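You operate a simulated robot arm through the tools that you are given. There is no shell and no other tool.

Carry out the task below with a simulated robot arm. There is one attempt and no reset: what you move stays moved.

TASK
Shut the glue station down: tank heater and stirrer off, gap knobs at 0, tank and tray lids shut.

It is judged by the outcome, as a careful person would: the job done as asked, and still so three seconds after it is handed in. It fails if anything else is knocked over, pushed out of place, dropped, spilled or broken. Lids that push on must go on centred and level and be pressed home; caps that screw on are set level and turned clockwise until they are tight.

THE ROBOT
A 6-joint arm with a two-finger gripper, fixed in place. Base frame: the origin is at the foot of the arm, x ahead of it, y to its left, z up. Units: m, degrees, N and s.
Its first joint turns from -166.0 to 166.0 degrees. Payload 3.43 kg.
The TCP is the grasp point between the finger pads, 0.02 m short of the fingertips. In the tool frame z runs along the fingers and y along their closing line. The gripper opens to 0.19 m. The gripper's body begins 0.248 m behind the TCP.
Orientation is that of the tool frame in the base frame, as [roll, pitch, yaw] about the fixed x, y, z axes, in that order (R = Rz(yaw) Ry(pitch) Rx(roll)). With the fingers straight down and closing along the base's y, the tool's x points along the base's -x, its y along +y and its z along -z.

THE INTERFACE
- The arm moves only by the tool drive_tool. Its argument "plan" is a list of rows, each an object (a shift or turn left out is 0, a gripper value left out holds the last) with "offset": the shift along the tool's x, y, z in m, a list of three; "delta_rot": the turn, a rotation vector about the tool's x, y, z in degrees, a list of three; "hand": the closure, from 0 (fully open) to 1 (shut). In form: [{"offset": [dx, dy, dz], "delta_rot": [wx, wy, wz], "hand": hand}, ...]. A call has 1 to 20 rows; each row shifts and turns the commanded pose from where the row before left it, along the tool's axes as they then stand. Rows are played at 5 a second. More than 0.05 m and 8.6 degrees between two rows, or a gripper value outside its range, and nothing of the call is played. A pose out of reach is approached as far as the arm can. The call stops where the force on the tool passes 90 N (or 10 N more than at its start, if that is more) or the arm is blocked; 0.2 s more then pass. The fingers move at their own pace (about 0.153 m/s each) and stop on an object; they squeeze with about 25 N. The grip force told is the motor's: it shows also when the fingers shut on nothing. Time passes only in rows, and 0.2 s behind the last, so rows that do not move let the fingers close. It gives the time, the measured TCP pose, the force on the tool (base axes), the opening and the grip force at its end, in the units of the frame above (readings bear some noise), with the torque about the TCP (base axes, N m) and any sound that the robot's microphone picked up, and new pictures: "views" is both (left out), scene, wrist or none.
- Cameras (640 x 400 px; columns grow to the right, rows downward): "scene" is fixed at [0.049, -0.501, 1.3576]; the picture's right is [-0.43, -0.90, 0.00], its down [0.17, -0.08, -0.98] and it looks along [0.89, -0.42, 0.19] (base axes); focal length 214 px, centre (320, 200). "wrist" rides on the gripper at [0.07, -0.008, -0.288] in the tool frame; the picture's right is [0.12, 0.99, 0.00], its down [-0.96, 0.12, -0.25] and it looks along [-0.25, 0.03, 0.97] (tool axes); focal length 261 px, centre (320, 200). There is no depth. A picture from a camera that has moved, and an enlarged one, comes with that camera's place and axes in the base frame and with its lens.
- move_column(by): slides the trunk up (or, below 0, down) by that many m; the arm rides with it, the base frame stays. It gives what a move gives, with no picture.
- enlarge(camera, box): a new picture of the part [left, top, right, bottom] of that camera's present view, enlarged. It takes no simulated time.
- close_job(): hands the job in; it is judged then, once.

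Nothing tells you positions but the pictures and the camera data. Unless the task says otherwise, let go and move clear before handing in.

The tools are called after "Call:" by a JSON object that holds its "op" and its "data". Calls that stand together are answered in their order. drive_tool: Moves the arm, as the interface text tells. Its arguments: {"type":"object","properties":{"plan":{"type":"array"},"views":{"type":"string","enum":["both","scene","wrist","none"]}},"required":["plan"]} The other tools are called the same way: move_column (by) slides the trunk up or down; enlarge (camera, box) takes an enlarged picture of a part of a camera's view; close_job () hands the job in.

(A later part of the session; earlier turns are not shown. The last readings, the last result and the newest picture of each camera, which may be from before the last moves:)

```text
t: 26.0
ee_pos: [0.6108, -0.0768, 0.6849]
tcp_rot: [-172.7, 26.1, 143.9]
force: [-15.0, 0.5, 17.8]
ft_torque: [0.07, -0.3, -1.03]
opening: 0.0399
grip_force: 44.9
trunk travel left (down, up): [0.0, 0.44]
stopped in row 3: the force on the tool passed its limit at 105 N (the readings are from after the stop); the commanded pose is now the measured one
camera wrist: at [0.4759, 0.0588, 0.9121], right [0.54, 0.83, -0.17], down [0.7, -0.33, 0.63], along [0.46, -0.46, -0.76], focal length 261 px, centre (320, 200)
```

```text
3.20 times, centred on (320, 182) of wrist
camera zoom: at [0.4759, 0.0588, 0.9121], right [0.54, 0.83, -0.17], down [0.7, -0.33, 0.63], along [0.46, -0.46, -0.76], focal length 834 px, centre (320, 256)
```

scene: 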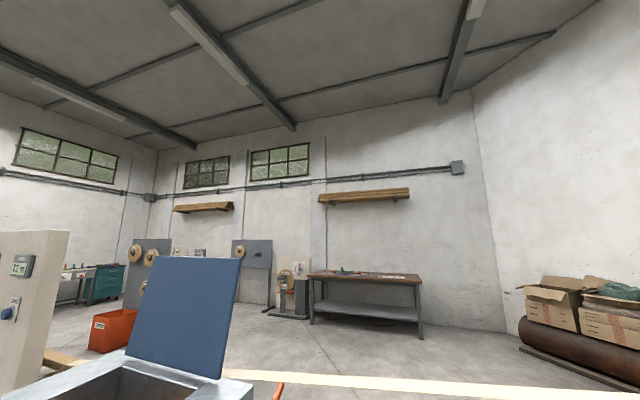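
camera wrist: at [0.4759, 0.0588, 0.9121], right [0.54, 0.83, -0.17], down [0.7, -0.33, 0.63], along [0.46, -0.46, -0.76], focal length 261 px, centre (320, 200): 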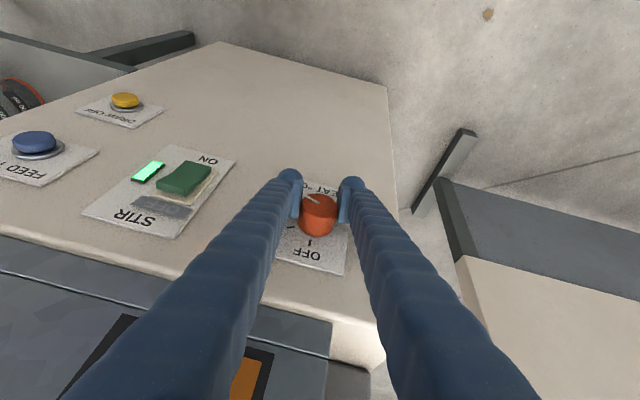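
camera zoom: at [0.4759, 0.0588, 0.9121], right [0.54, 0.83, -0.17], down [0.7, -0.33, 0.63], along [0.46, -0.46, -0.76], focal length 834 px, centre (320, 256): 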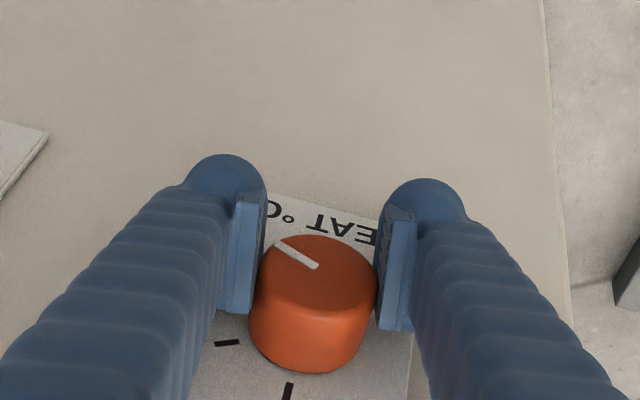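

The knob turned about 9° with the tool, but the fast motion caused a force spike from tracking lag. I'll carry on slowly.

Call:
{"op": "drive_tool", "data": {"plan": [{}, {"delta_rot": [2.24, 0.08, -1.1]}, {"delta_rot": [2.24, 0.08, -1.1]}, {"delta_rot": [2.24, 0.08, -1.1]}, {"delta_rot": [2.24, 0.08, -1.1]}, {"delta_rot": [2.24, 0.08, -1.1]}, {}], "views": "wrist"}}

Call:
{"op": "enlarge", "data": {"camera": "wrist", "box": [220, 120, 420, 245]}}

```text
t: 27.6
ee_pos: [0.6096, -0.079, 0.6858]
tcp_rot: [-158.6, 24.3, 149.8]
force: [-45.2, -24.6, 19.7]
ft_torque: [0.23, -0.83, -1.21]
opening: 0.04
grip_force: 44.8
trunk travel left (down, up): [0.0, 0.44]
camera wrist: at [0.5067, 0.0944, 0.9039], right [0.5, 0.78, -0.38], down [0.79, -0.23, 0.57], along [0.35, -0.58, -0.73], focal length 261 px, centre (320, 200)
```

wrist: 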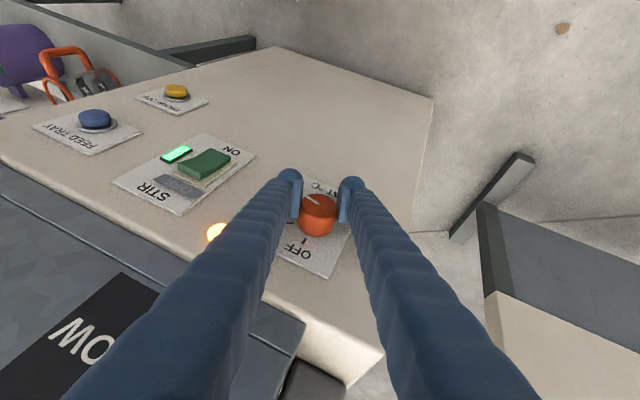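

```text
3.20 times, centred on (320, 182) of wrist
camera zoom: at [0.5067, 0.0944, 0.9039], right [0.5, 0.78, -0.38], down [0.79, -0.23, 0.57], along [0.35, -0.58, -0.73], focal length 834 px, centre (320, 256)
```

zoom: 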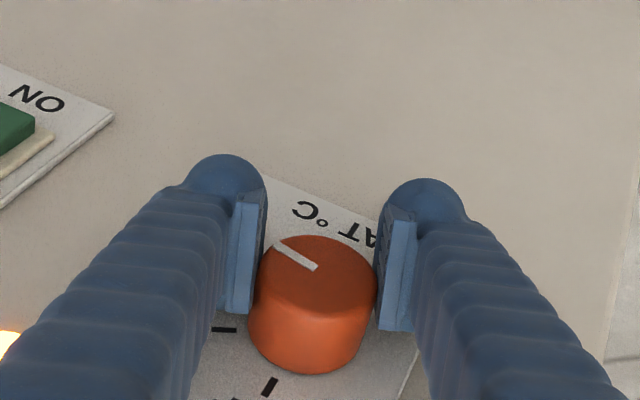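

The knob is following and has turned about 21° in total, with side force building up. I'll relieve that and continue with a small correction in each row.

Call:
{"op": "drive_tool", "data": {"plan": [{"offset": [0.0005, -0.0027, -0.0003]}, {"delta_rot": [2.24, 0.08, -1.1], "offset": [0, -0.0004, 0]}, {"delta_rot": [2.24, 0.08, -1.1], "offset": [0, -0.0004, 0]}, {"delta_rot": [2.24, 0.08, -1.1], "offset": [0, -0.0004, 0]}, {"delta_rot": [2.24, 0.08, -1.1], "offset": [0, -0.0004, 0]}, {"delta_rot": [2.24, 0.08, -1.1], "offset": [0, -0.0004, 0]}, {"delta_rot": [2.24, 0.08, -1.1], "offset": [0, -0.0004, 0]}, {}], "views": "wrist"}}

Call:
{"op": "enlarge", "data": {"camera": "wrist", "box": [220, 120, 420, 245]}}

```text
t: 29.4
ee_pos: [0.6057, -0.0819, 0.6874]
tcp_rot: [-143.0, 20.6, 155.8]
force: [-31.5, -36.5, 11.5]
ft_torque: [0.06, -0.89, -0.78]
opening: 0.0399
grip_force: 45.2
trunk travel left (down, up): [0.0, 0.44]
camera wrist: at [0.5403, 0.1329, 0.8822], right [0.42, 0.68, -0.6], down [0.88, -0.13, 0.46], along [0.23, -0.72, -0.65], focal length 261 px, centre (320, 200)
```

wrist: 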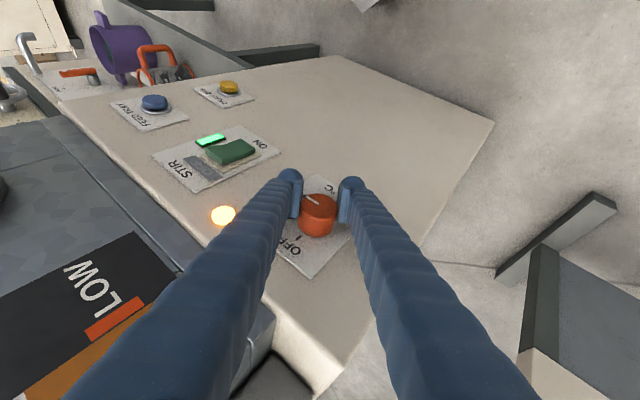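

```text
3.20 times, centred on (320, 182) of wrist
camera zoom: at [0.5403, 0.1329, 0.8822], right [0.42, 0.68, -0.6], down [0.88, -0.13, 0.46], along [0.23, -0.72, -0.65], focal length 834 px, centre (320, 256)
```

zoom: 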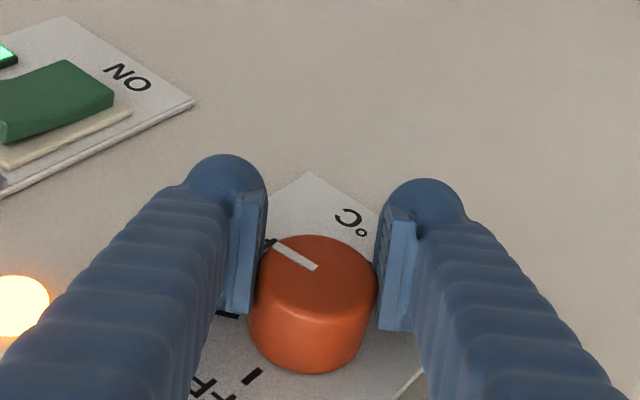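

The side force shows the knob's axis is about 16 mm above the TCP, so I'll rotate about that point instead.

Call:
{"op": "drive_tool", "data": {"plan": [{"offset": [0, -0.0022, 0]}, {"delta_rot": [2.69, 0.1, -1.32], "offset": [0, -0.0008, 0]}, {"delta_rot": [2.69, 0.1, -1.32], "offset": [0, -0.0008, 0]}, {"delta_rot": [2.69, 0.1, -1.32], "offset": [0, -0.0008, 0]}, {"delta_rot": [2.69, 0.1, -1.32], "offset": [0, -0.0008, 0]}, {"delta_rot": [2.69, 0.1, -1.32], "offset": [0, -0.0008, 0]}, {"delta_rot": [2.69, 0.1, -1.32], "offset": [0, -0.0008, 0]}, {"delta_rot": [2.69, 0.1, -1.32], "offset": [0, -0.0008, 0]}, {"delta_rot": [2.69, 0.1, -1.32], "offset": [0, -0.0008, 0]}, {}], "views": "wrist"}}

Call:
{"op": "enlarge", "data": {"camera": "wrist", "box": [220, 120, 420, 245]}}

```text
t: 31.6
ee_pos: [0.606, -0.0843, 0.6944]
tcp_rot: [-119.8, 12.3, 162.5]
force: [-28.0, -12.0, 10.0]
ft_torque: [-0.39, -0.77, -0.7]
opening: 0.0392
grip_force: 45.0
trunk travel left (down, up): [0.0, 0.44]
camera wrist: at [0.5841, 0.1822, 0.8248], right [0.21, 0.45, -0.87], down [0.97, -0.02, 0.23], along [0.08, -0.89, -0.44], focal length 261 px, centre (320, 200)
```

wrist: 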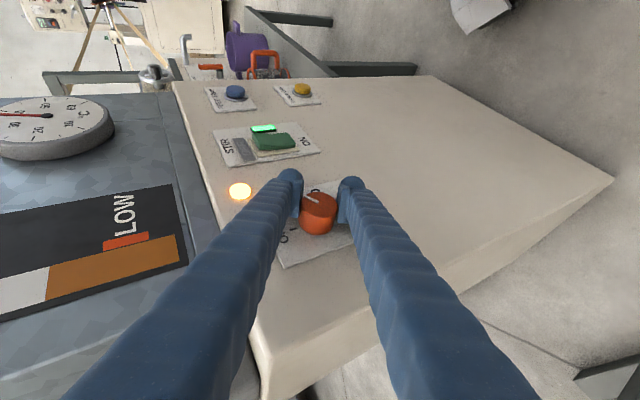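

```text
3.20 times, centred on (320, 182) of wrist
camera zoom: at [0.5841, 0.1822, 0.8248], right [0.21, 0.45, -0.87], down [0.97, -0.02, 0.23], along [0.08, -0.89, -0.44], focal length 834 px, centre (320, 256)
```

zoom: 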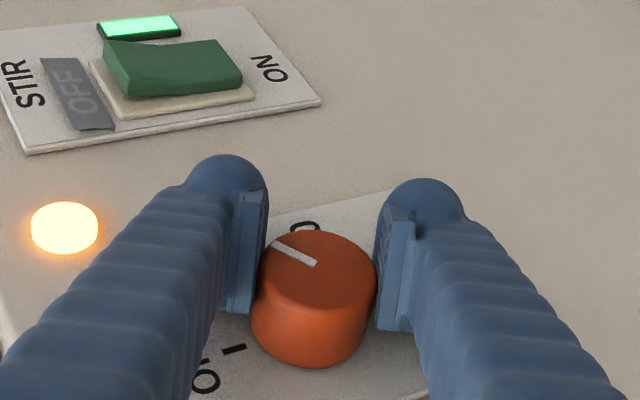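

Turned about 61° so far, and the forces are acceptable. I'll continue to about 90°.

Call:
{"op": "drive_tool", "data": {"plan": [{"offset": [0.0005, -0.0012, 0]}, {"delta_rot": [2.69, 0.1, -1.32], "offset": [0, -0.0008, 0]}, {"delta_rot": [2.69, 0.1, -1.32], "offset": [0, -0.0008, 0]}, {"delta_rot": [2.69, 0.1, -1.32], "offset": [0, -0.0008, 0]}, {"delta_rot": [2.69, 0.1, -1.32], "offset": [0, -0.0008, 0]}, {"delta_rot": [2.69, 0.1, -1.32], "offset": [0, -0.0008, 0]}, {"delta_rot": [2.69, 0.1, -1.32], "offset": [0, -0.0008, 0]}, {"delta_rot": [2.69, 0.1, -1.32], "offset": [0, -0.0008, 0]}, {"delta_rot": [2.69, 0.1, -1.32], "offset": [0, -0.0008, 0]}, {"delta_rot": [2.69, 0.1, -1.32], "offset": [0, -0.0008, 0]}, {"delta_rot": [2.69, 0.1, -1.32], "offset": [0, -0.0008, 0]}, {}], "views": "wrist"}}

Call:
{"op": "enlarge", "data": {"camera": "wrist", "box": [220, 120, 420, 245]}}

```text
t: 34.2
ee_pos: [0.6044, -0.0857, 0.7004]
tcp_rot: [-92.4, -0.5, 165.3]
force: [4.6, 21.9, -11.1]
ft_torque: [-0.7, -0.51, 0.21]
opening: 0.0386
grip_force: 45.2
trunk travel left (down, up): [0.0, 0.44]
camera wrist: at [0.6108, 0.2115, 0.7211], right [-0.11, 0.07, -0.99], down [0.99, 0.0, -0.11], along [-0.01, -1.0, -0.07], focal length 261 px, centre (320, 200)
```

wrist: 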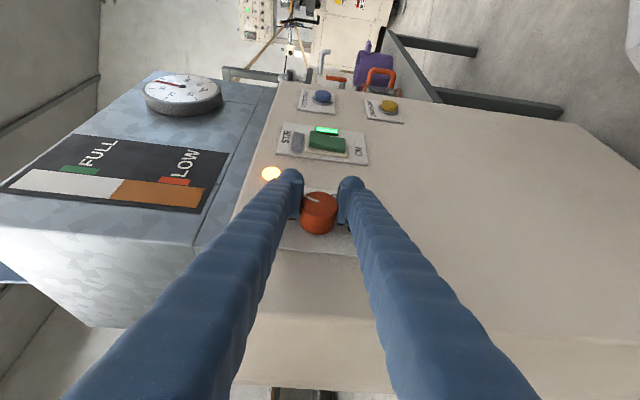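

```text
3.20 times, centred on (320, 182) of wrist
camera zoom: at [0.6108, 0.2115, 0.7211], right [-0.11, 0.07, -0.99], down [0.99, 0.0, -0.11], along [-0.01, -1.0, -0.07], focal length 834 px, centre (320, 256)
```

zoom: 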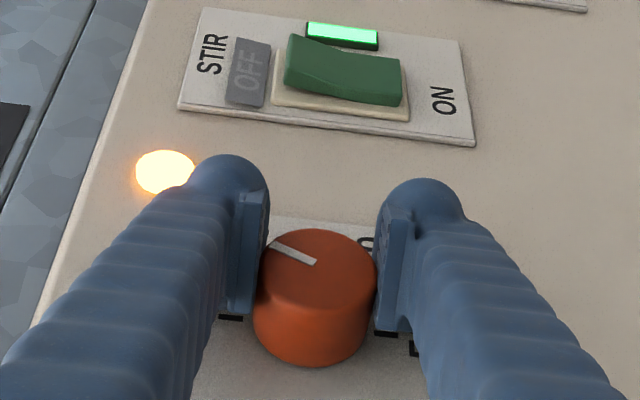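

Turned about 92°. The pointer has roughly 30° left to OFF, so I'll keep going.

Call:
{"op": "drive_tool", "data": {"plan": [{"offset": [-0.0003, 0.0008, 0]}, {"delta_rot": [2.69, 0.1, -1.32], "offset": [0, -0.0006, 0]}, {"delta_rot": [2.69, 0.1, -1.32], "offset": [0, -0.0006, 0]}, {"delta_rot": [2.69, 0.1, -1.32], "offset": [0, -0.0006, 0]}, {"delta_rot": [2.69, 0.1, -1.32], "offset": [0, -0.0006, 0]}, {"delta_rot": [2.69, 0.1, -1.32], "offset": [0, -0.0006, 0]}, {"delta_rot": [2.69, 0.1, -1.32], "offset": [0, -0.0006, 0]}, {"delta_rot": [2.69, 0.1, -1.32], "offset": [0, -0.0006, 0]}, {}], "views": "wrist"}}

Call:
{"op": "enlarge", "data": {"camera": "wrist", "box": [220, 120, 420, 245]}}

```text
t: 36.2
ee_pos: [0.6051, -0.0845, 0.7045]
tcp_rot: [-73.7, -9.7, 163.8]
force: [21.7, 25.5, 12.5]
ft_torque: [0.07, -0.27, 0.13]
opening: 0.0384
grip_force: 44.8
trunk travel left (down, up): [0.0, 0.44]
camera wrist: at [0.6053, 0.2064, 0.6445], right [-0.35, -0.19, -0.92], down [0.94, -0.06, -0.34], along [0.01, -0.98, 0.2], focal length 261 px, centre (320, 200)
```

wrist: 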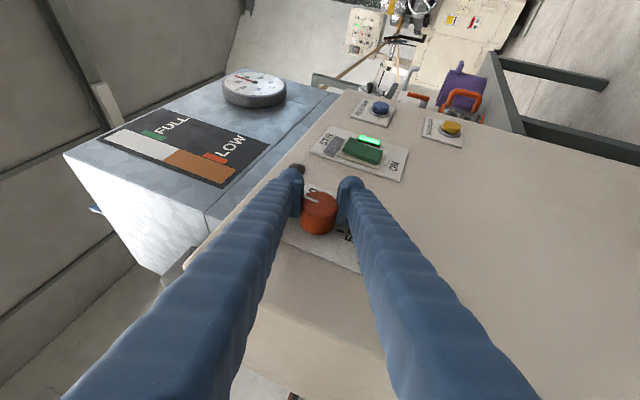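

```text
3.20 times, centred on (320, 182) of wrist
camera zoom: at [0.6053, 0.2064, 0.6445], right [-0.35, -0.19, -0.92], down [0.94, -0.06, -0.34], along [0.01, -0.98, 0.2], focal length 834 px, centre (320, 256)
```

zoom: 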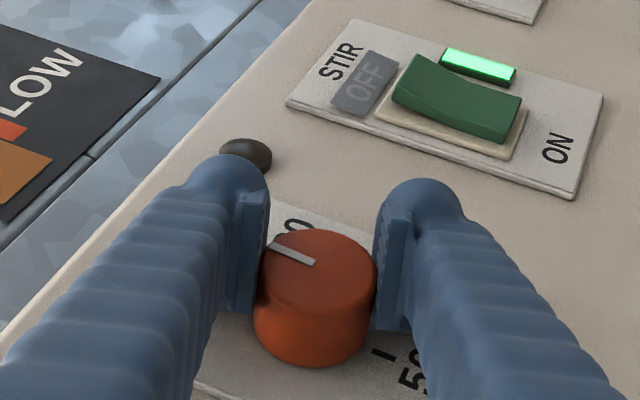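

The heater lamp is out and the pointer is straight up at OFF. I'll release, back straight off the panel and check.

Call:
{"op": "drive_tool", "data": {"plan": [{"hand": 0.67}, {}, {"offset": [0.027, 0.001, -0.0132]}, {"offset": [0.027, 0.001, -0.0132]}, {"offset": [0.027, 0.001, -0.0132]}, {}], "views": "wrist"}}

Call:
{"op": "enlarge", "data": {"camera": "wrist", "box": [220, 120, 420, 245]}}

```text
t: 37.6
ee_pos: [0.5364, -0.0273, 0.7041]
tcp_rot: [-73.4, -9.7, 163.2]
force: [0.6, 0.3, 0.2]
ft_torque: [0.0, 0.02, 0.01]
opening: 0.0627
grip_force: 0.0
trunk travel left (down, up): [0.0, 0.44]
camera wrist: at [0.5388, 0.2641, 0.6425], right [-0.35, -0.19, -0.92], down [0.94, -0.07, -0.34], along [0.0, -0.98, 0.2], focal length 261 px, centre (320, 200)
```

wrist: 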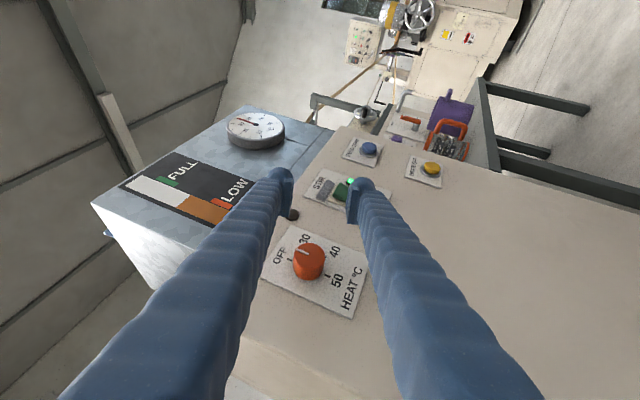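

```text
3.20 times, centred on (320, 182) of wrist
camera zoom: at [0.5388, 0.2641, 0.6425], right [-0.35, -0.19, -0.92], down [0.94, -0.07, -0.34], along [0.0, -0.98, 0.2], focal length 834 px, centre (320, 256)
```

zoom: 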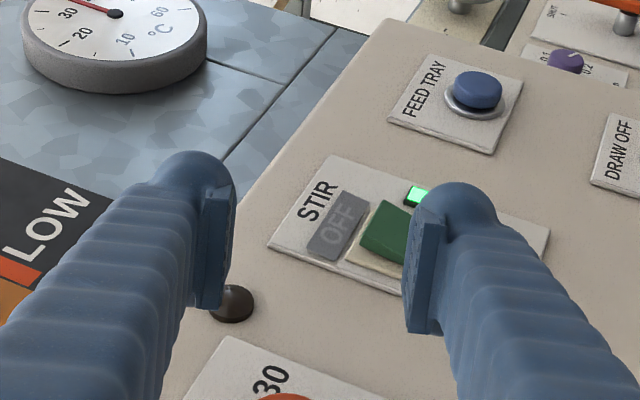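

Call:
{"op": "enlarge", "data": {"camera": "wrist", "box": [250, 215, 370, 325]}}

```text
3.64 times, centred on (310, 270) of wrist
camera zoom: at [0.5388, 0.2641, 0.6425], right [-0.35, -0.19, -0.92], down [0.94, -0.07, -0.34], along [0.0, -0.98, 0.2], focal length 948 px, centre (356, -54)
```

zoom: 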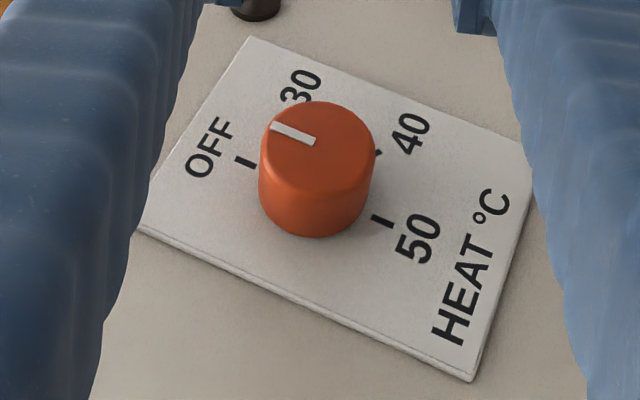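

The heat knob is at OFF. Next I'll rotate the tool back upright, clear of the panel, before pressing the stir rocker's OFF half.

Call:
{"op": "drive_tool", "data": {"plan": [{"delta_rot": [-7.18, -0.26, 3.53]}, {"delta_rot": [-7.18, -0.26, 3.53]}, {"delta_rot": [-7.18, -0.26, 3.53]}, {"delta_rot": [-7.18, -0.26, 3.53]}, {"delta_rot": [-7.18, -0.26, 3.53]}, {"delta_rot": [-7.18, -0.26, 3.53]}, {"delta_rot": [-7.18, -0.26, 3.53]}, {"delta_rot": [-7.18, -0.26, 3.53]}, {"delta_rot": [-7.18, -0.26, 3.53]}, {"delta_rot": [-7.18, -0.26, 3.53]}, {"delta_rot": [-7.18, -0.26, 3.53]}, {"delta_rot": [-7.18, -0.26, 3.53]}, {"delta_rot": [-7.18, -0.26, 3.53]}, {"delta_rot": [-7.18, -0.26, 3.53], "hand": 1.0}, {}, {}], "views": "wrist"}}

```text
t: 41.0
ee_pos: [0.5623, -0.0205, 0.7132]
tcp_rot: [177.7, 25.9, 139.6]
force: [0.1, 0.1, 0.6]
ft_torque: [0.04, 0.02, 0.01]
opening: 0.0
grip_force: 24.3
out of reach, approached as far as the arm can: row 14
trunk travel left (down, up): [0.0, 0.44]
camera wrist: at [0.4054, 0.0872, 0.9408], right [0.55, 0.84, -0.02], down [0.64, -0.41, 0.65], along [0.53, -0.37, -0.76], focal length 261 px, centre (320, 200)
```

wrist: 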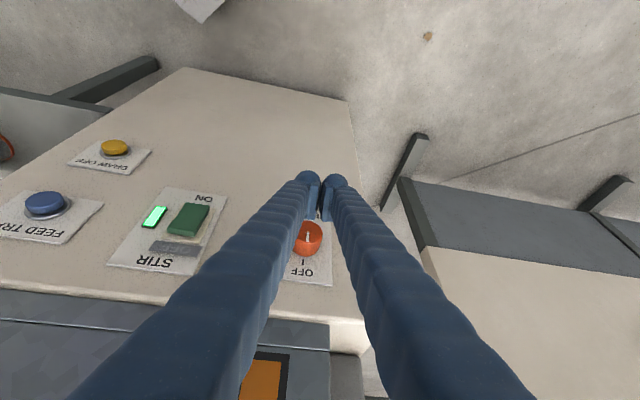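

Now I'll reduce the tilt and move over in front of the stir rocker with the fingers closed.

Call:
{"op": "drive_tool", "data": {"plan": [{"delta_rot": [1.1, 7, 0]}, {"delta_rot": [1.2, 7, 0]}, {}, {"offset": [-0.0056, -0.043, -0.0142]}, {"offset": [-0.0056, -0.043, -0.0142]}, {"offset": [-0.0056, -0.043, -0.0142]}, {"offset": [-0.0056, -0.043, -0.0142]}, {}, {}], "views": "wrist"}}

Call:
{"op": "enlarge", "data": {"camera": "wrist", "box": [220, 160, 420, 285]}}

```text
t: 43.0
ee_pos: [0.4714, -0.167, 0.7784]
tcp_rot: [179.6, 16.0, 139.7]
force: [-0.1, -0.7, -0.2]
ft_torque: [0.02, 0.01, -0.01]
opening: 0.0
grip_force: 24.6
out of reach, approached as far as the arm can: row 2, 6, 7
trunk travel left (down, up): [0.0, 0.44]
camera wrist: at [0.3537, -0.0775, 1.0349], right [0.55, 0.83, -0.03], down [0.73, -0.47, 0.5], along [0.41, -0.3, -0.86], focal length 261 px, centre (320, 200)
```

wrist: 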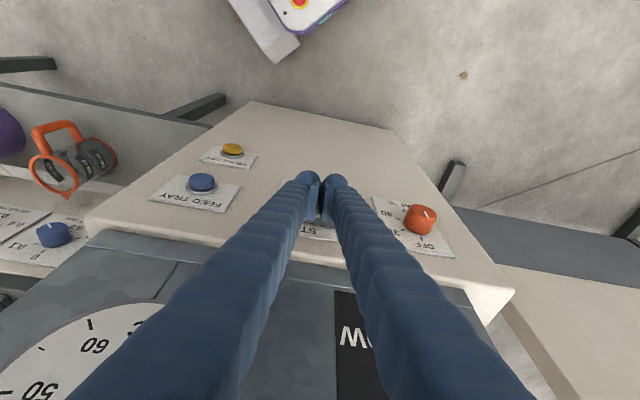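

```text
3.20 times, centred on (320, 222) of wrist
camera zoom: at [0.3537, -0.0775, 1.0349], right [0.55, 0.83, -0.03], down [0.73, -0.47, 0.5], along [0.41, -0.3, -0.86], focal length 834 px, centre (320, 128)
```

zoom: 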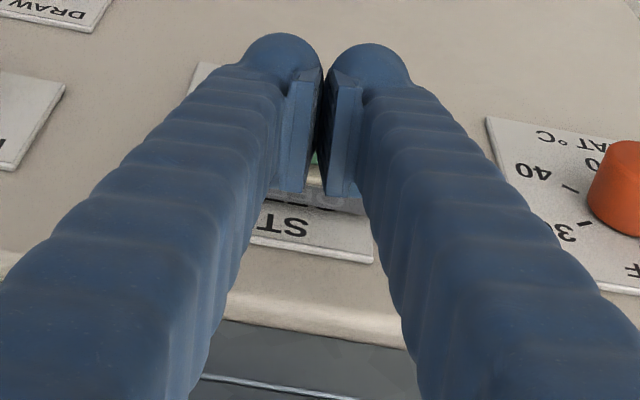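

I'm in front of the rocker. I'll come down to the height of its upper half and press gently inward.

Call:
{"op": "drive_tool", "data": {"plan": [{"offset": [0.0016, -0.0015, 0.0292]}, {"offset": [0.0016, -0.0015, 0.0292]}, {}, {"offset": [-0.0058, 0, 0.0017]}, {"offset": [-0.0058, 0, 0.0017]}, {"offset": [-0.0029, 0, 0.0008]}, {}], "views": "wrist"}}

Call:
{"op": "enlarge", "data": {"camera": "wrist", "box": [220, 120, 420, 245]}}

```text
t: 44.6
ee_pos: [0.4918, -0.1851, 0.7239]
tcp_rot: [179.5, 16.0, 139.8]
force: [-27.2, 39.2, 2.2]
ft_torque: [0.0, 0.3, -0.24]
opening: 0.0
grip_force: 25.1
out of reach, approached as far as the arm can: row 1
trunk travel left (down, up): [0.0, 0.44]
heard: click
camera wrist: at [0.3739, -0.0972, 0.981], right [0.55, 0.83, -0.02], down [0.73, -0.47, 0.5], along [0.41, -0.3, -0.86], focal length 261 px, centre (320, 200)
```

wrist: 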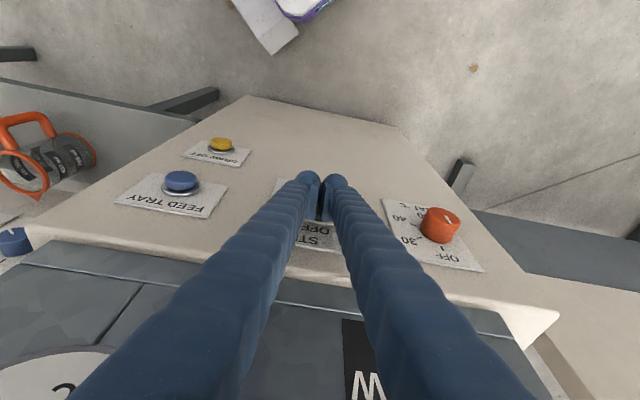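

```text
3.20 times, centred on (320, 182) of wrist
camera zoom: at [0.3739, -0.0972, 0.981], right [0.55, 0.83, -0.02], down [0.73, -0.47, 0.5], along [0.41, -0.3, -0.86], focal length 834 px, centre (320, 256)
```

zoom: 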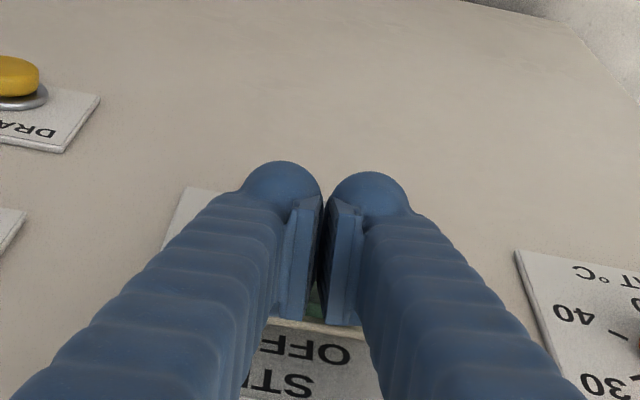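

I heard a click, and the OFF label is no longer covered by a dark strip. I'll back off and check the lamp.

Call:
{"op": "drive_tool", "data": {"plan": [{"offset": [0.0192, 0, -0.0055]}, {"offset": [0.0192, 0, -0.0055]}, {"offset": [0.0, 0.045, -0.01]}, {"offset": [0.0, 0.045, -0.01]}, {}], "views": "wrist"}}

Call:
{"op": "enlarge", "data": {"camera": "wrist", "box": [160, 150, 360, 275]}}

```text
t: 45.8
ee_pos: [0.5403, -0.0951, 0.7492]
tcp_rot: [179.7, 16.3, 139.8]
force: [0.1, -0.5, -0.5]
ft_torque: [-0.04, 0.02, 0.0]
opening: 0.0
grip_force: 24.6
out of reach, approached as far as the arm can: row 1, 2
trunk travel left (down, up): [0.0, 0.44]
camera wrist: at [0.4205, -0.0066, 1.0058], right [0.55, 0.83, -0.03], down [0.73, -0.46, 0.51], along [0.41, -0.3, -0.86], focal length 261 px, centre (320, 200)
```

wrist: 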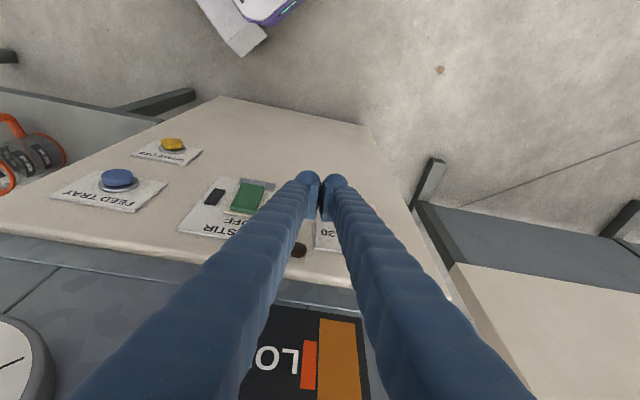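

```text
3.20 times, centred on (260, 212) of wrist
camera zoom: at [0.4205, -0.0066, 1.0058], right [0.55, 0.83, -0.03], down [0.73, -0.46, 0.51], along [0.41, -0.3, -0.86], focal length 834 px, centre (512, 160)
```

zoom: 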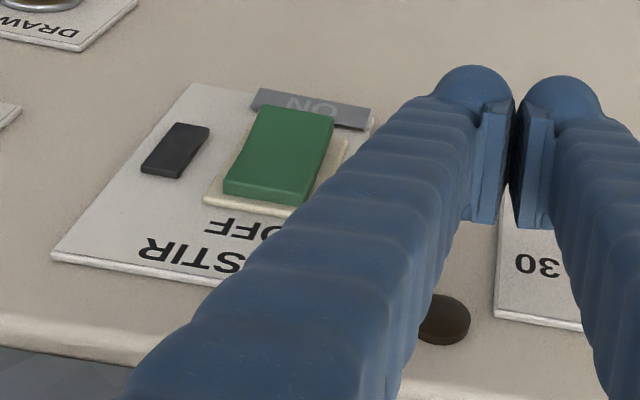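

The stir lamp and the heater lamp are both dark. Next are the gap knobs: I'll rise, travel left along the front of the station and look at them.

Call:
{"op": "drive_tool", "data": {"plan": [{"offset": [-0.008, 0, -0.0385]}, {"offset": [-0.008, 0, -0.0385]}, {"offset": [-0.008, 0, -0.0385]}, {"offset": [-0.008, 0, -0.0385]}, {"offset": [-0.008, 0, -0.0385]}, {"offset": [0, -0.047, 0]}, {"offset": [0, -0.047, 0]}, {"offset": [0, -0.047, 0]}, {"offset": [0, -0.047, 0]}, {"offset": [0, -0.047, 0]}, {"offset": [0, -0.047, 0]}, {"offset": [0, -0.047, 0]}, {"offset": [0, -0.047, 0]}, {"offset": [0, -0.047, 0]}, {"offset": [0, -0.047, 0]}, {"offset": [0, -0.047, 0]}, {"offset": [0, -0.047, 0]}, {"offset": [0, -0.047, 0], "hand": 0.3}, {"offset": [0, -0.047, 0]}, {}], "views": "both"}}

```text
t: 50.0
ee_pos: [0.103, -0.5934, 0.9444]
tcp_rot: [179.6, 16.3, 139.6]
force: [0.0, -0.5, -0.3]
ft_torque: [0.09, -0.07, 0.03]
opening: 0.1332
grip_force: 0.0
trunk travel left (down, up): [0.0, 0.44]
camera wrist: at [-0.0164, -0.5041, 1.2002], right [0.55, 0.83, -0.02], down [0.72, -0.47, 0.51], along [0.41, -0.3, -0.86], focal length 261 px, centre (320, 200)
```

scene: 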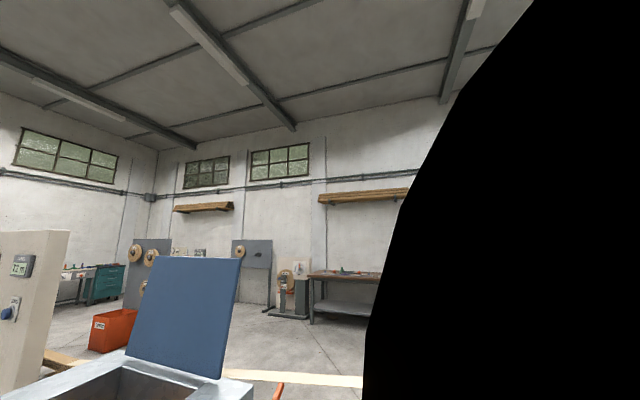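
wrist: 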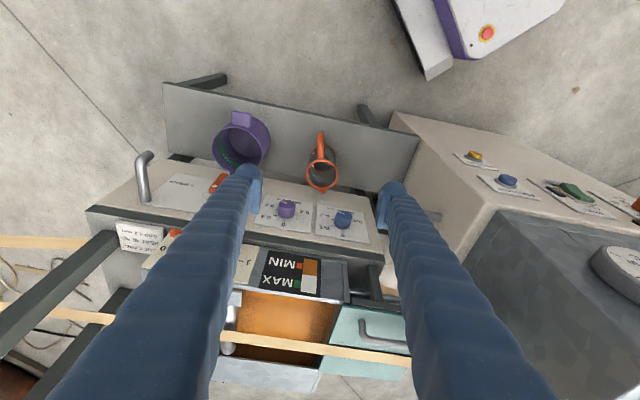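

Both gap knobs are in view. I'll move forward a little and tilt the tool toward horizontal here.

Call:
{"op": "drive_tool", "data": {"plan": [{"offset": [-0.046, 0, 0.014]}, {"delta_rot": [0, -8, 0]}, {"delta_rot": [0, -8, 0]}, {"delta_rot": [0, -8, 0]}, {"delta_rot": [0, -8, 0]}, {"delta_rot": [0, -8, 0]}, {}, {}], "views": "wrist"}}

Call:
{"op": "enlarge", "data": {"camera": "wrist", "box": [220, 40, 420, 165]}}

```text
t: 51.8
ee_pos: [0.142, -0.6221, 0.9423]
tcp_rot: [179.2, 56.3, 139.2]
force: [0.0, -1.1, -0.4]
ft_torque: [0.02, 0.01, 0.03]
opening: 0.1331
grip_force: 0.0
trunk travel left (down, up): [0.0, 0.44]
camera wrist: at [-0.0768, -0.4483, 1.0428], right [0.59, 0.8, -0.09], down [0.32, -0.13, 0.94], along [0.74, -0.58, -0.33], focal length 261 px, centre (320, 200)
```

wrist: 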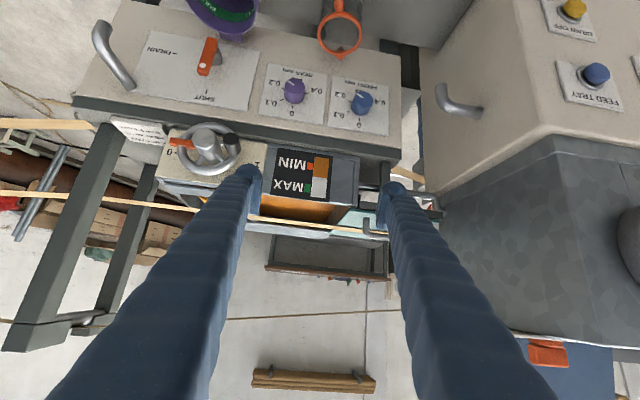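

```text
3.20 times, centred on (320, 102) of wrist
camera zoom: at [-0.0768, -0.4483, 1.0428], right [0.59, 0.8, -0.09], down [0.32, -0.13, 0.94], along [0.74, -0.58, -0.33], focal length 834 px, centre (320, 512)
```

zoom: 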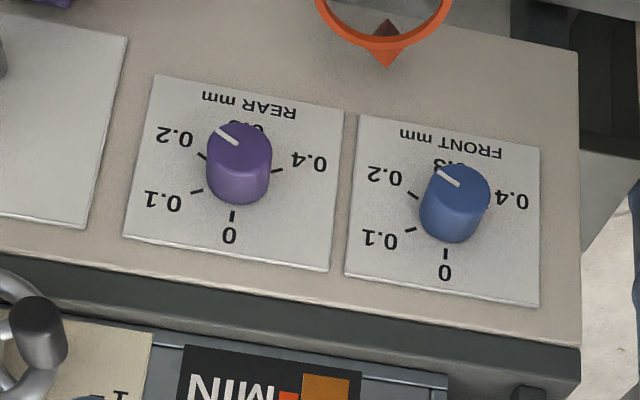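

Both gap pointers are at 0.2 and need about 120° counter-clockwise to reach 0. There's room here, so I'll level the tool to horizontal and lower it to knob height.

Call:
{"op": "drive_tool", "data": {"plan": [{"delta_rot": [0, -8.4, 0], "hand": 0.55}, {"delta_rot": [0, -8.4, 0]}, {"delta_rot": [0, -8.4, 0]}, {"delta_rot": [0, -8.4, 0]}, {}, {"offset": [0.045, 0, 0]}, {"offset": [0.045, 0, 0]}, {"offset": [0.045, 0, 0]}, {"offset": [0.045, 0, 0]}, {"offset": [0.045, 0, 0]}, {}], "views": "wrist"}}

```text
t: 54.2
ee_pos: [0.0496, -0.7735, 0.8751]
tcp_rot: [110.7, 88.8, 71.2]
force: [0.7, 0.1, -0.1]
ft_torque: [-0.02, -0.04, 0.02]
opening: 0.0856
grip_force: 0.1
out of reach, approached as far as the arm can: row 2, 3, 4, 6, 7, 8, 9, 10
trunk travel left (down, up): [0.0, 0.44]
camera wrist: at [-0.1764, -0.5943, 0.8074], right [0.63, 0.77, -0.1], down [-0.12, 0.23, 0.97], along [0.77, -0.6, 0.24], focal length 261 px, centre (320, 200)
```

wrist: 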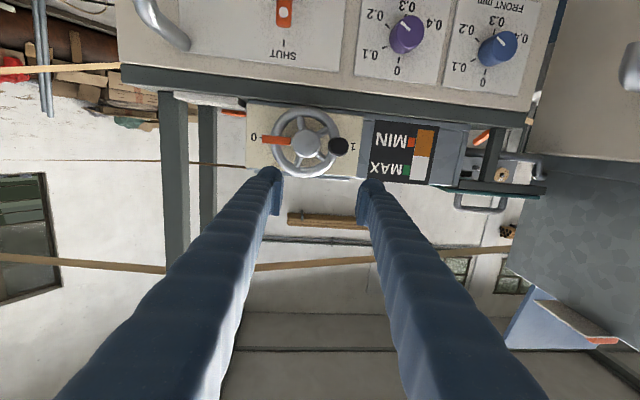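

Pulling to full horizontal dragged the tool sideways to the edge of its reach. I'll take a precise look from this angle, which is good for knob height, then go back to about 45° tilt.

Call:
{"op": "enlarge", "data": {"camera": "wrist", "box": [350, 0, 550, 125]}}

Call:
{"op": "enlarge", "data": {"camera": "wrist", "box": [220, 60, 560, 240]}}

```text
3.20 times, centred on (450, 62) of wrist
camera zoom: at [-0.1764, -0.5943, 0.8074], right [0.63, 0.77, -0.1], down [-0.12, 0.23, 0.97], along [0.77, -0.6, 0.24], focal length 834 px, centre (-96, 640)
```

zoom: 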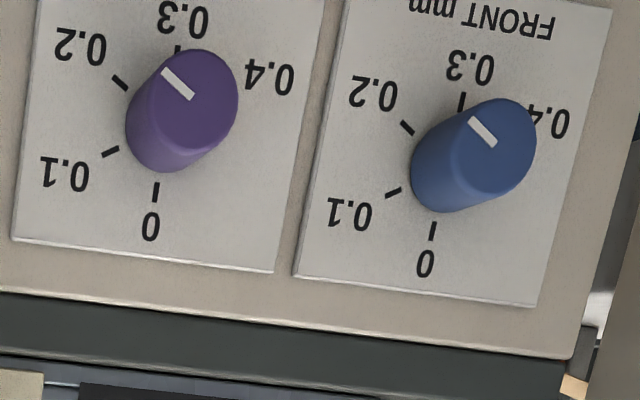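

```text
1.88 times, centred on (390, 150) of wrist
camera zoom: at [-0.1764, -0.5943, 0.8074], right [0.63, 0.77, -0.1], down [-0.12, 0.23, 0.97], along [0.77, -0.6, 0.24], focal length 491 px, centre (188, 294)
```

zoom: 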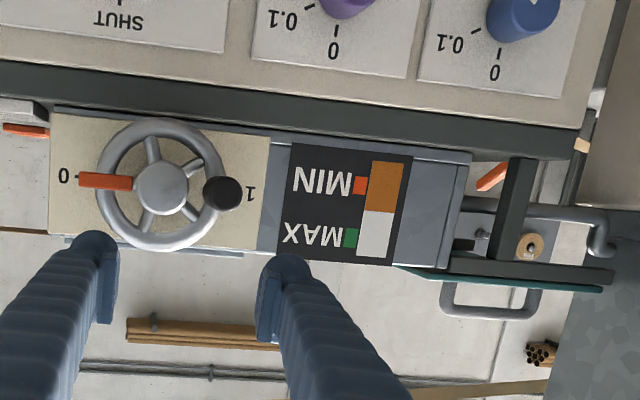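

The knobs' geometry is clear now: axes at z≈0.655, cap W≈0.672, plate W≈0.706, blue at U≈-0.297, purple at U≈-0.441. I'll return to 45° tilt in place.

Call:
{"op": "drive_tool", "data": {"plan": [{"delta_rot": [0, 7.4, 0]}, {"delta_rot": [0, 7.4, 0]}, {"delta_rot": [0, 7.4, 0]}, {"delta_rot": [0, 7.4, 0]}, {"delta_rot": [0, 7.4, 0]}, {"delta_rot": [0, 7.4, 0]}, {}, {}], "views": "wrist"}}

```text
t: 56.0
ee_pos: [0.0504, -0.7723, 0.8752]
tcp_rot: [179.4, 45.5, 139.4]
force: [-1.2, -0.8, -0.3]
ft_torque: [-0.01, -0.02, 0.01]
opening: 0.0855
grip_force: 0.0
trunk travel left (down, up): [0.0, 0.44]
camera wrist: at [-0.1501, -0.6145, 1.0271], right [0.58, 0.81, -0.08], down [0.45, -0.24, 0.86], along [0.68, -0.53, -0.5], focal length 261 px, centre (320, 200)
```

wrist: 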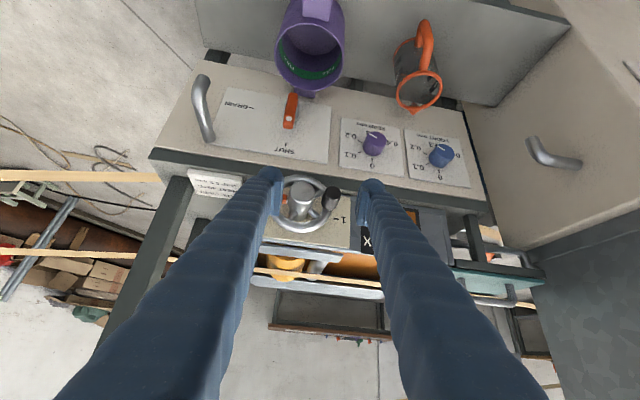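

The orientation is good. I'll back away from the handwheel, slide over to the blue knob and descend in front of it.

Call:
{"op": "drive_tool", "data": {"plan": [{"offset": [0.028, 0, -0.0285]}, {"offset": [0, 0.0423, 0]}, {"offset": [0, 0.0423, 0]}, {"offset": [0, 0.0423, 0]}, {"offset": [0, 0.0423, 0]}, {"offset": [0, 0.0423, 0]}, {"offset": [0, 0.0423, 0]}, {"offset": [0.0, 0, 0.045]}, {"offset": [0.0, 0, 0.045]}, {"offset": [0.03, 0, 0.033]}, {"offset": [0.03, 0, 0.033]}, {"offset": [0.025, 0, 0.025]}, {}, {}], "views": "wrist"}}

Call:
{"op": "enlarge", "data": {"camera": "wrist", "box": [220, 80, 420, 205]}}

```text
t: 59.0
ee_pos: [0.2345, -0.6319, 0.7333]
tcp_rot: [177.8, 44.7, 138.6]
force: [0.7, -0.5, 0.4]
ft_torque: [-0.01, 0.01, 0.01]
opening: 0.0856
grip_force: 0.1
out of reach, approached as far as the arm can: row 10, 11, 12
trunk travel left (down, up): [0.0, 0.44]
camera wrist: at [0.034, -0.4786, 0.8879], right [0.57, 0.82, -0.06], down [0.45, -0.26, 0.86], along [0.69, -0.51, -0.52], focal length 261 px, centre (320, 200)
```

wrist: 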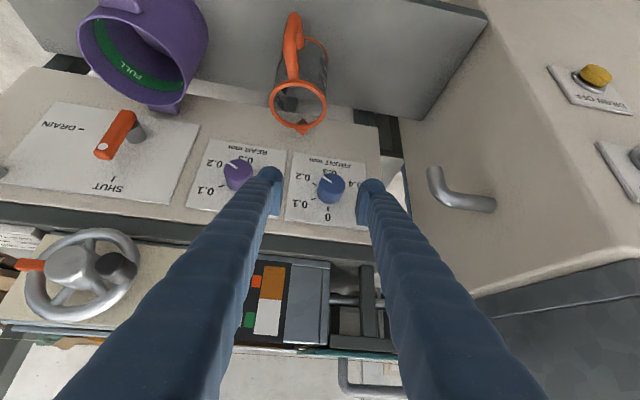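

```text
3.20 times, centred on (320, 142) of wrist
camera zoom: at [0.034, -0.4786, 0.8879], right [0.57, 0.82, -0.06], down [0.45, -0.26, 0.86], along [0.69, -0.51, -0.52], focal length 834 px, centre (320, 384)
```

zoom: 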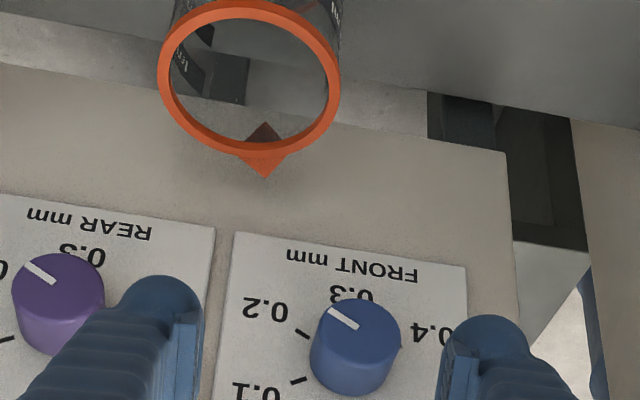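

The line-up estimate agrees: blue knob axis at U≈-0.296, z≈0.655. I'll reduce tilt to 35° and drop to knob height just in front of it.

Call:
{"op": "drive_tool", "data": {"plan": [{"delta_rot": [1.1, 5, 0]}, {"delta_rot": [1.1, 5, 0]}, {}, {"offset": [0.0056, 0.013, 0.0437]}, {"offset": [0.0056, 0.013, 0.0437]}, {}, {}], "views": "wrist"}}

Call:
{"op": "enlarge", "data": {"camera": "wrist", "box": [220, 120, 420, 245]}}

```text
t: 60.6
ee_pos: [0.2832, -0.6506, 0.6625]
tcp_rot: [-179.5, 34.9, 139.0]
force: [0.4, 0.4, -0.1]
ft_torque: [0.05, -0.05, -0.01]
opening: 0.0854
grip_force: 0.0
out of reach, approached as far as the arm can: row 5
trunk travel left (down, up): [0.0, 0.44]
camera wrist: at [0.1116, -0.5078, 0.858], right [0.58, 0.81, -0.07], down [0.56, -0.34, 0.75], along [0.59, -0.48, -0.65], focal length 261 px, centre (320, 200)
```

wrist: 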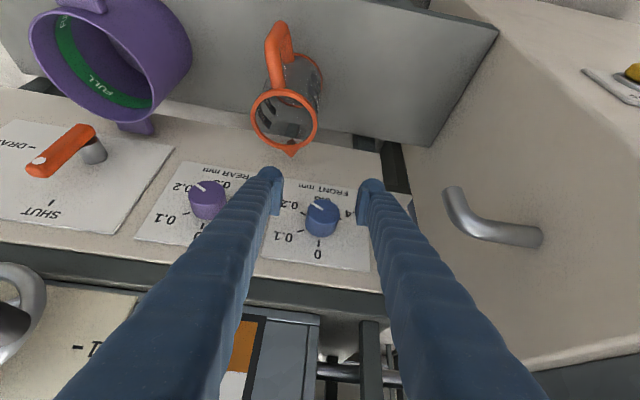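

```text
3.20 times, centred on (320, 182) of wrist
camera zoom: at [0.1116, -0.5078, 0.858], right [0.58, 0.81, -0.07], down [0.56, -0.34, 0.75], along [0.59, -0.48, -0.65], focal length 834 px, centre (320, 256)
```

zoom: 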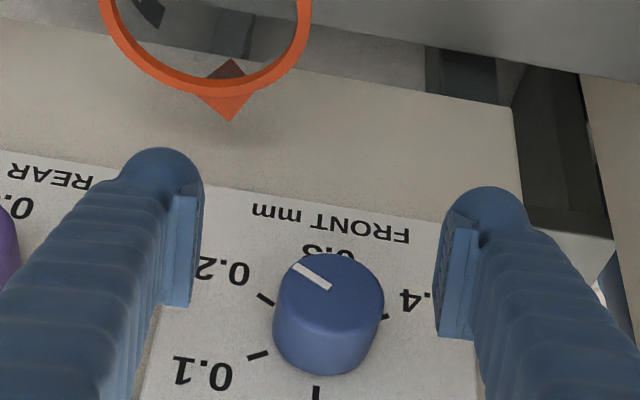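

I'll centre on the knob, push in and grip.

Call:
{"op": "drive_tool", "data": {"plan": [{"offset": [-0.0096, 0.004, 0.0107]}, {"offset": [-0.0096, 0.004, 0.0107]}, {}, {"hand": 0.7}, {"hand": 0.76}, {"hand": 1.0}, {}, {}], "views": "wrist"}}

Call:
{"op": "enlarge", "data": {"camera": "wrist", "box": [220, 120, 420, 245]}}

```text
t: 62.4
ee_pos: [0.3093, -0.6634, 0.6564]
tcp_rot: [-179.1, 35.1, 139.2]
force: [9.2, 7.0, 0.3]
ft_torque: [-0.02, -0.05, -0.15]
opening: 0.041
grip_force: 45.1
trunk travel left (down, up): [0.0, 0.44]
camera wrist: at [0.1383, -0.5191, 0.8515], right [0.58, 0.81, -0.08], down [0.57, -0.33, 0.76], along [0.58, -0.49, -0.65], focal length 261 px, centre (320, 200)
```

wrist: 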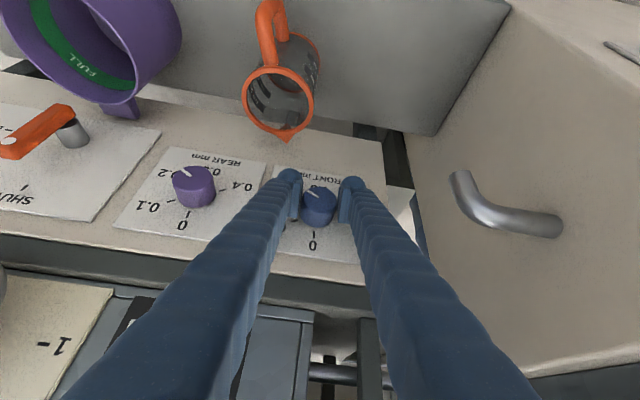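

```text
3.20 times, centred on (320, 182) of wrist
camera zoom: at [0.1383, -0.5191, 0.8515], right [0.58, 0.81, -0.08], down [0.57, -0.33, 0.76], along [0.58, -0.49, -0.65], focal length 834 px, centre (320, 256)
```

zoom: 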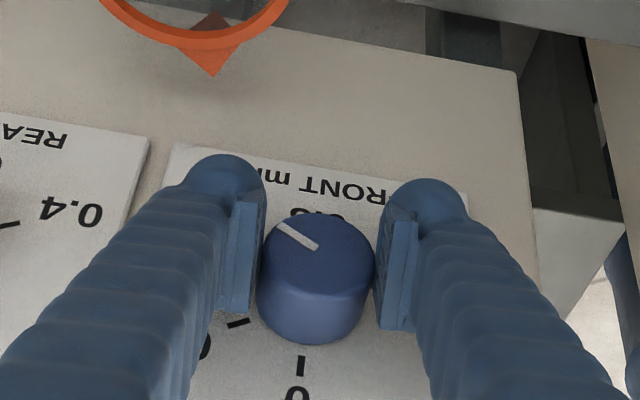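

The knob is gripped cleanly. I'll turn it slowly and watch the forces.

Call:
{"op": "drive_tool", "data": {"plan": [{"offset": [0, 0.0003, 0]}, {"delta_rot": [2.457, 0, -1.72], "offset": [0, -0.0004, 0]}, {"delta_rot": [2.457, 0, -1.72], "offset": [0, -0.0004, 0]}, {"delta_rot": [2.457, 0, -1.72], "offset": [0, -0.0004, 0]}, {"delta_rot": [2.457, 0, -1.72], "offset": [0, -0.0004, 0]}, {"delta_rot": [2.457, 0, -1.72], "offset": [0, -0.0004, 0]}, {}], "views": "none"}}

```text
t: 64.0
ee_pos: [0.3082, -0.6625, 0.6569]
tcp_rot: [-179.1, 35.2, 139.3]
force: [13.1, 16.0, -2.6]
ft_torque: [0.07, 0.01, -0.02]
opening: 0.041
grip_force: 45.4
out of reach, approached as far as the arm can: row 2, 3, 4, 5, 6
trunk travel left (down, up): [0.0, 0.44]
```

The arm can't swing the body toward the tank side here because the wrist gets too close to the base. I'll release, turn the grip 60° the other way and rotate back to upright, twice.

Call:
{"op": "drive_tool", "data": {"plan": [{"hand": 0.55}, {}, {"offset": [0.035, 0, -0.029]}, {}, {"delta_rot": [-6.55, 0, 4.59]}, {"delta_rot": [-6.55, 0, 4.59]}, {"delta_rot": [-6.55, 0, 4.59]}, {"delta_rot": [-6.55, 0, 4.59]}, {"delta_rot": [-6.55, 0, 4.59]}, {"delta_rot": [-6.55, 0, 4.59]}, {"delta_rot": [-6.55, 0, 4.59]}, {"delta_rot": [-3.3, 0, 2.3]}, {}, {}], "views": "wrist"}}

Call:
{"op": "enlarge", "data": {"camera": "wrist", "box": [220, 120, 420, 245]}}

```text
t: 67.0
ee_pos: [0.2736, -0.642, 0.6677]
tcp_rot: [115.9, 17.2, 107.5]
force: [-0.3, 0.0, 0.3]
ft_torque: [0.02, -0.02, 0.0]
opening: 0.0857
grip_force: 0.1
out of reach, approached as far as the arm can: row 3
trunk travel left (down, up): [0.0, 0.44]
camera wrist: at [-0.0072, -0.6215, 0.7595], right [0.3, 0.49, 0.82], down [0.09, -0.87, 0.49], along [0.95, -0.07, -0.3], focal length 261 px, centre (320, 200)
```

wrist: 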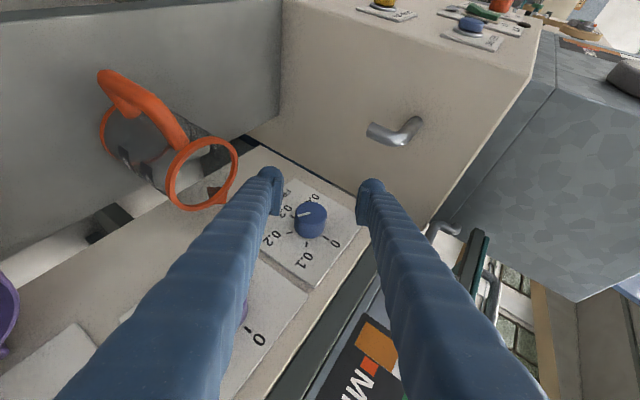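

```text
3.20 times, centred on (320, 182) of wrist
camera zoom: at [-0.0072, -0.6215, 0.7595], right [0.3, 0.49, 0.82], down [0.09, -0.87, 0.49], along [0.95, -0.07, -0.3], focal length 834 px, centre (320, 256)
```

zoom: 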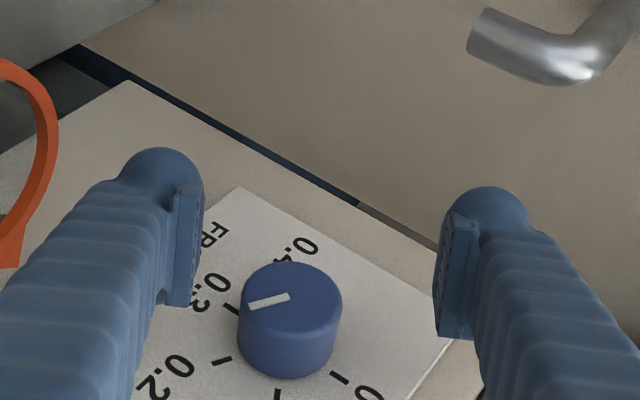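

The knob is well placed between the fingers at this angle. I'll push in and grip.

Call:
{"op": "drive_tool", "data": {"plan": [{"offset": [-0.0128, -0.0038, 0.0175]}, {"offset": [-0.0128, -0.0038, 0.0175]}, {}, {"hand": 0.7}, {"hand": 0.76}, {"hand": 1.0}, {}, {}], "views": "wrist"}}

Call:
{"op": "enlarge", "data": {"camera": "wrist", "box": [220, 120, 420, 245]}}

```text
t: 68.8
ee_pos: [0.31, -0.6639, 0.6539]
tcp_rot: [115.9, 17.2, 107.5]
force: [0.9, -2.6, -2.7]
ft_torque: [0.09, 0.08, -0.11]
opening: 0.0408
grip_force: 44.8
trunk travel left (down, up): [0.0, 0.44]
camera wrist: at [0.0284, -0.6422, 0.746], right [0.3, 0.49, 0.82], down [0.09, -0.87, 0.49], along [0.95, -0.07, -0.31], focal length 261 px, centre (320, 200)
```

wrist: 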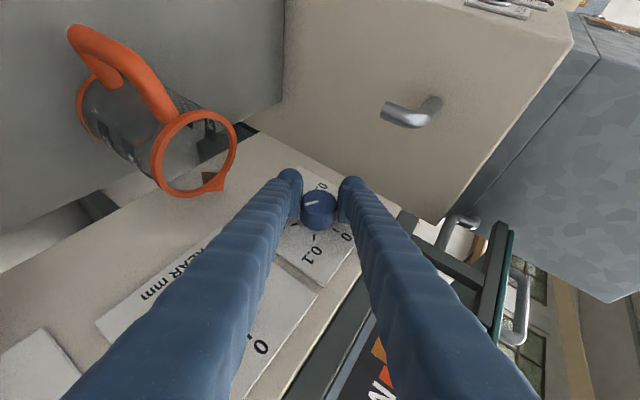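

```text
3.20 times, centred on (320, 182) of wrist
camera zoom: at [0.0284, -0.6422, 0.746], right [0.3, 0.49, 0.82], down [0.09, -0.87, 0.49], along [0.95, -0.07, -0.31], focal length 834 px, centre (320, 256)
```

zoom: 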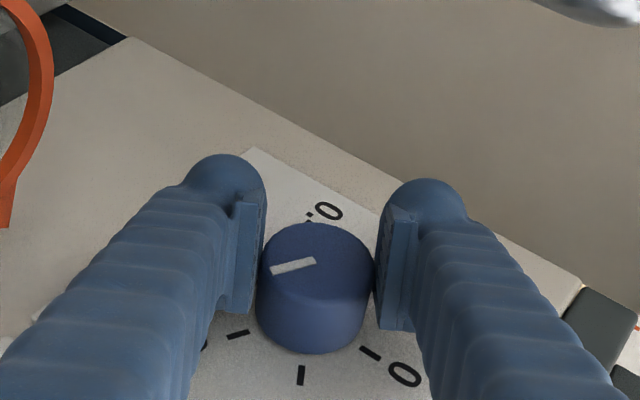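

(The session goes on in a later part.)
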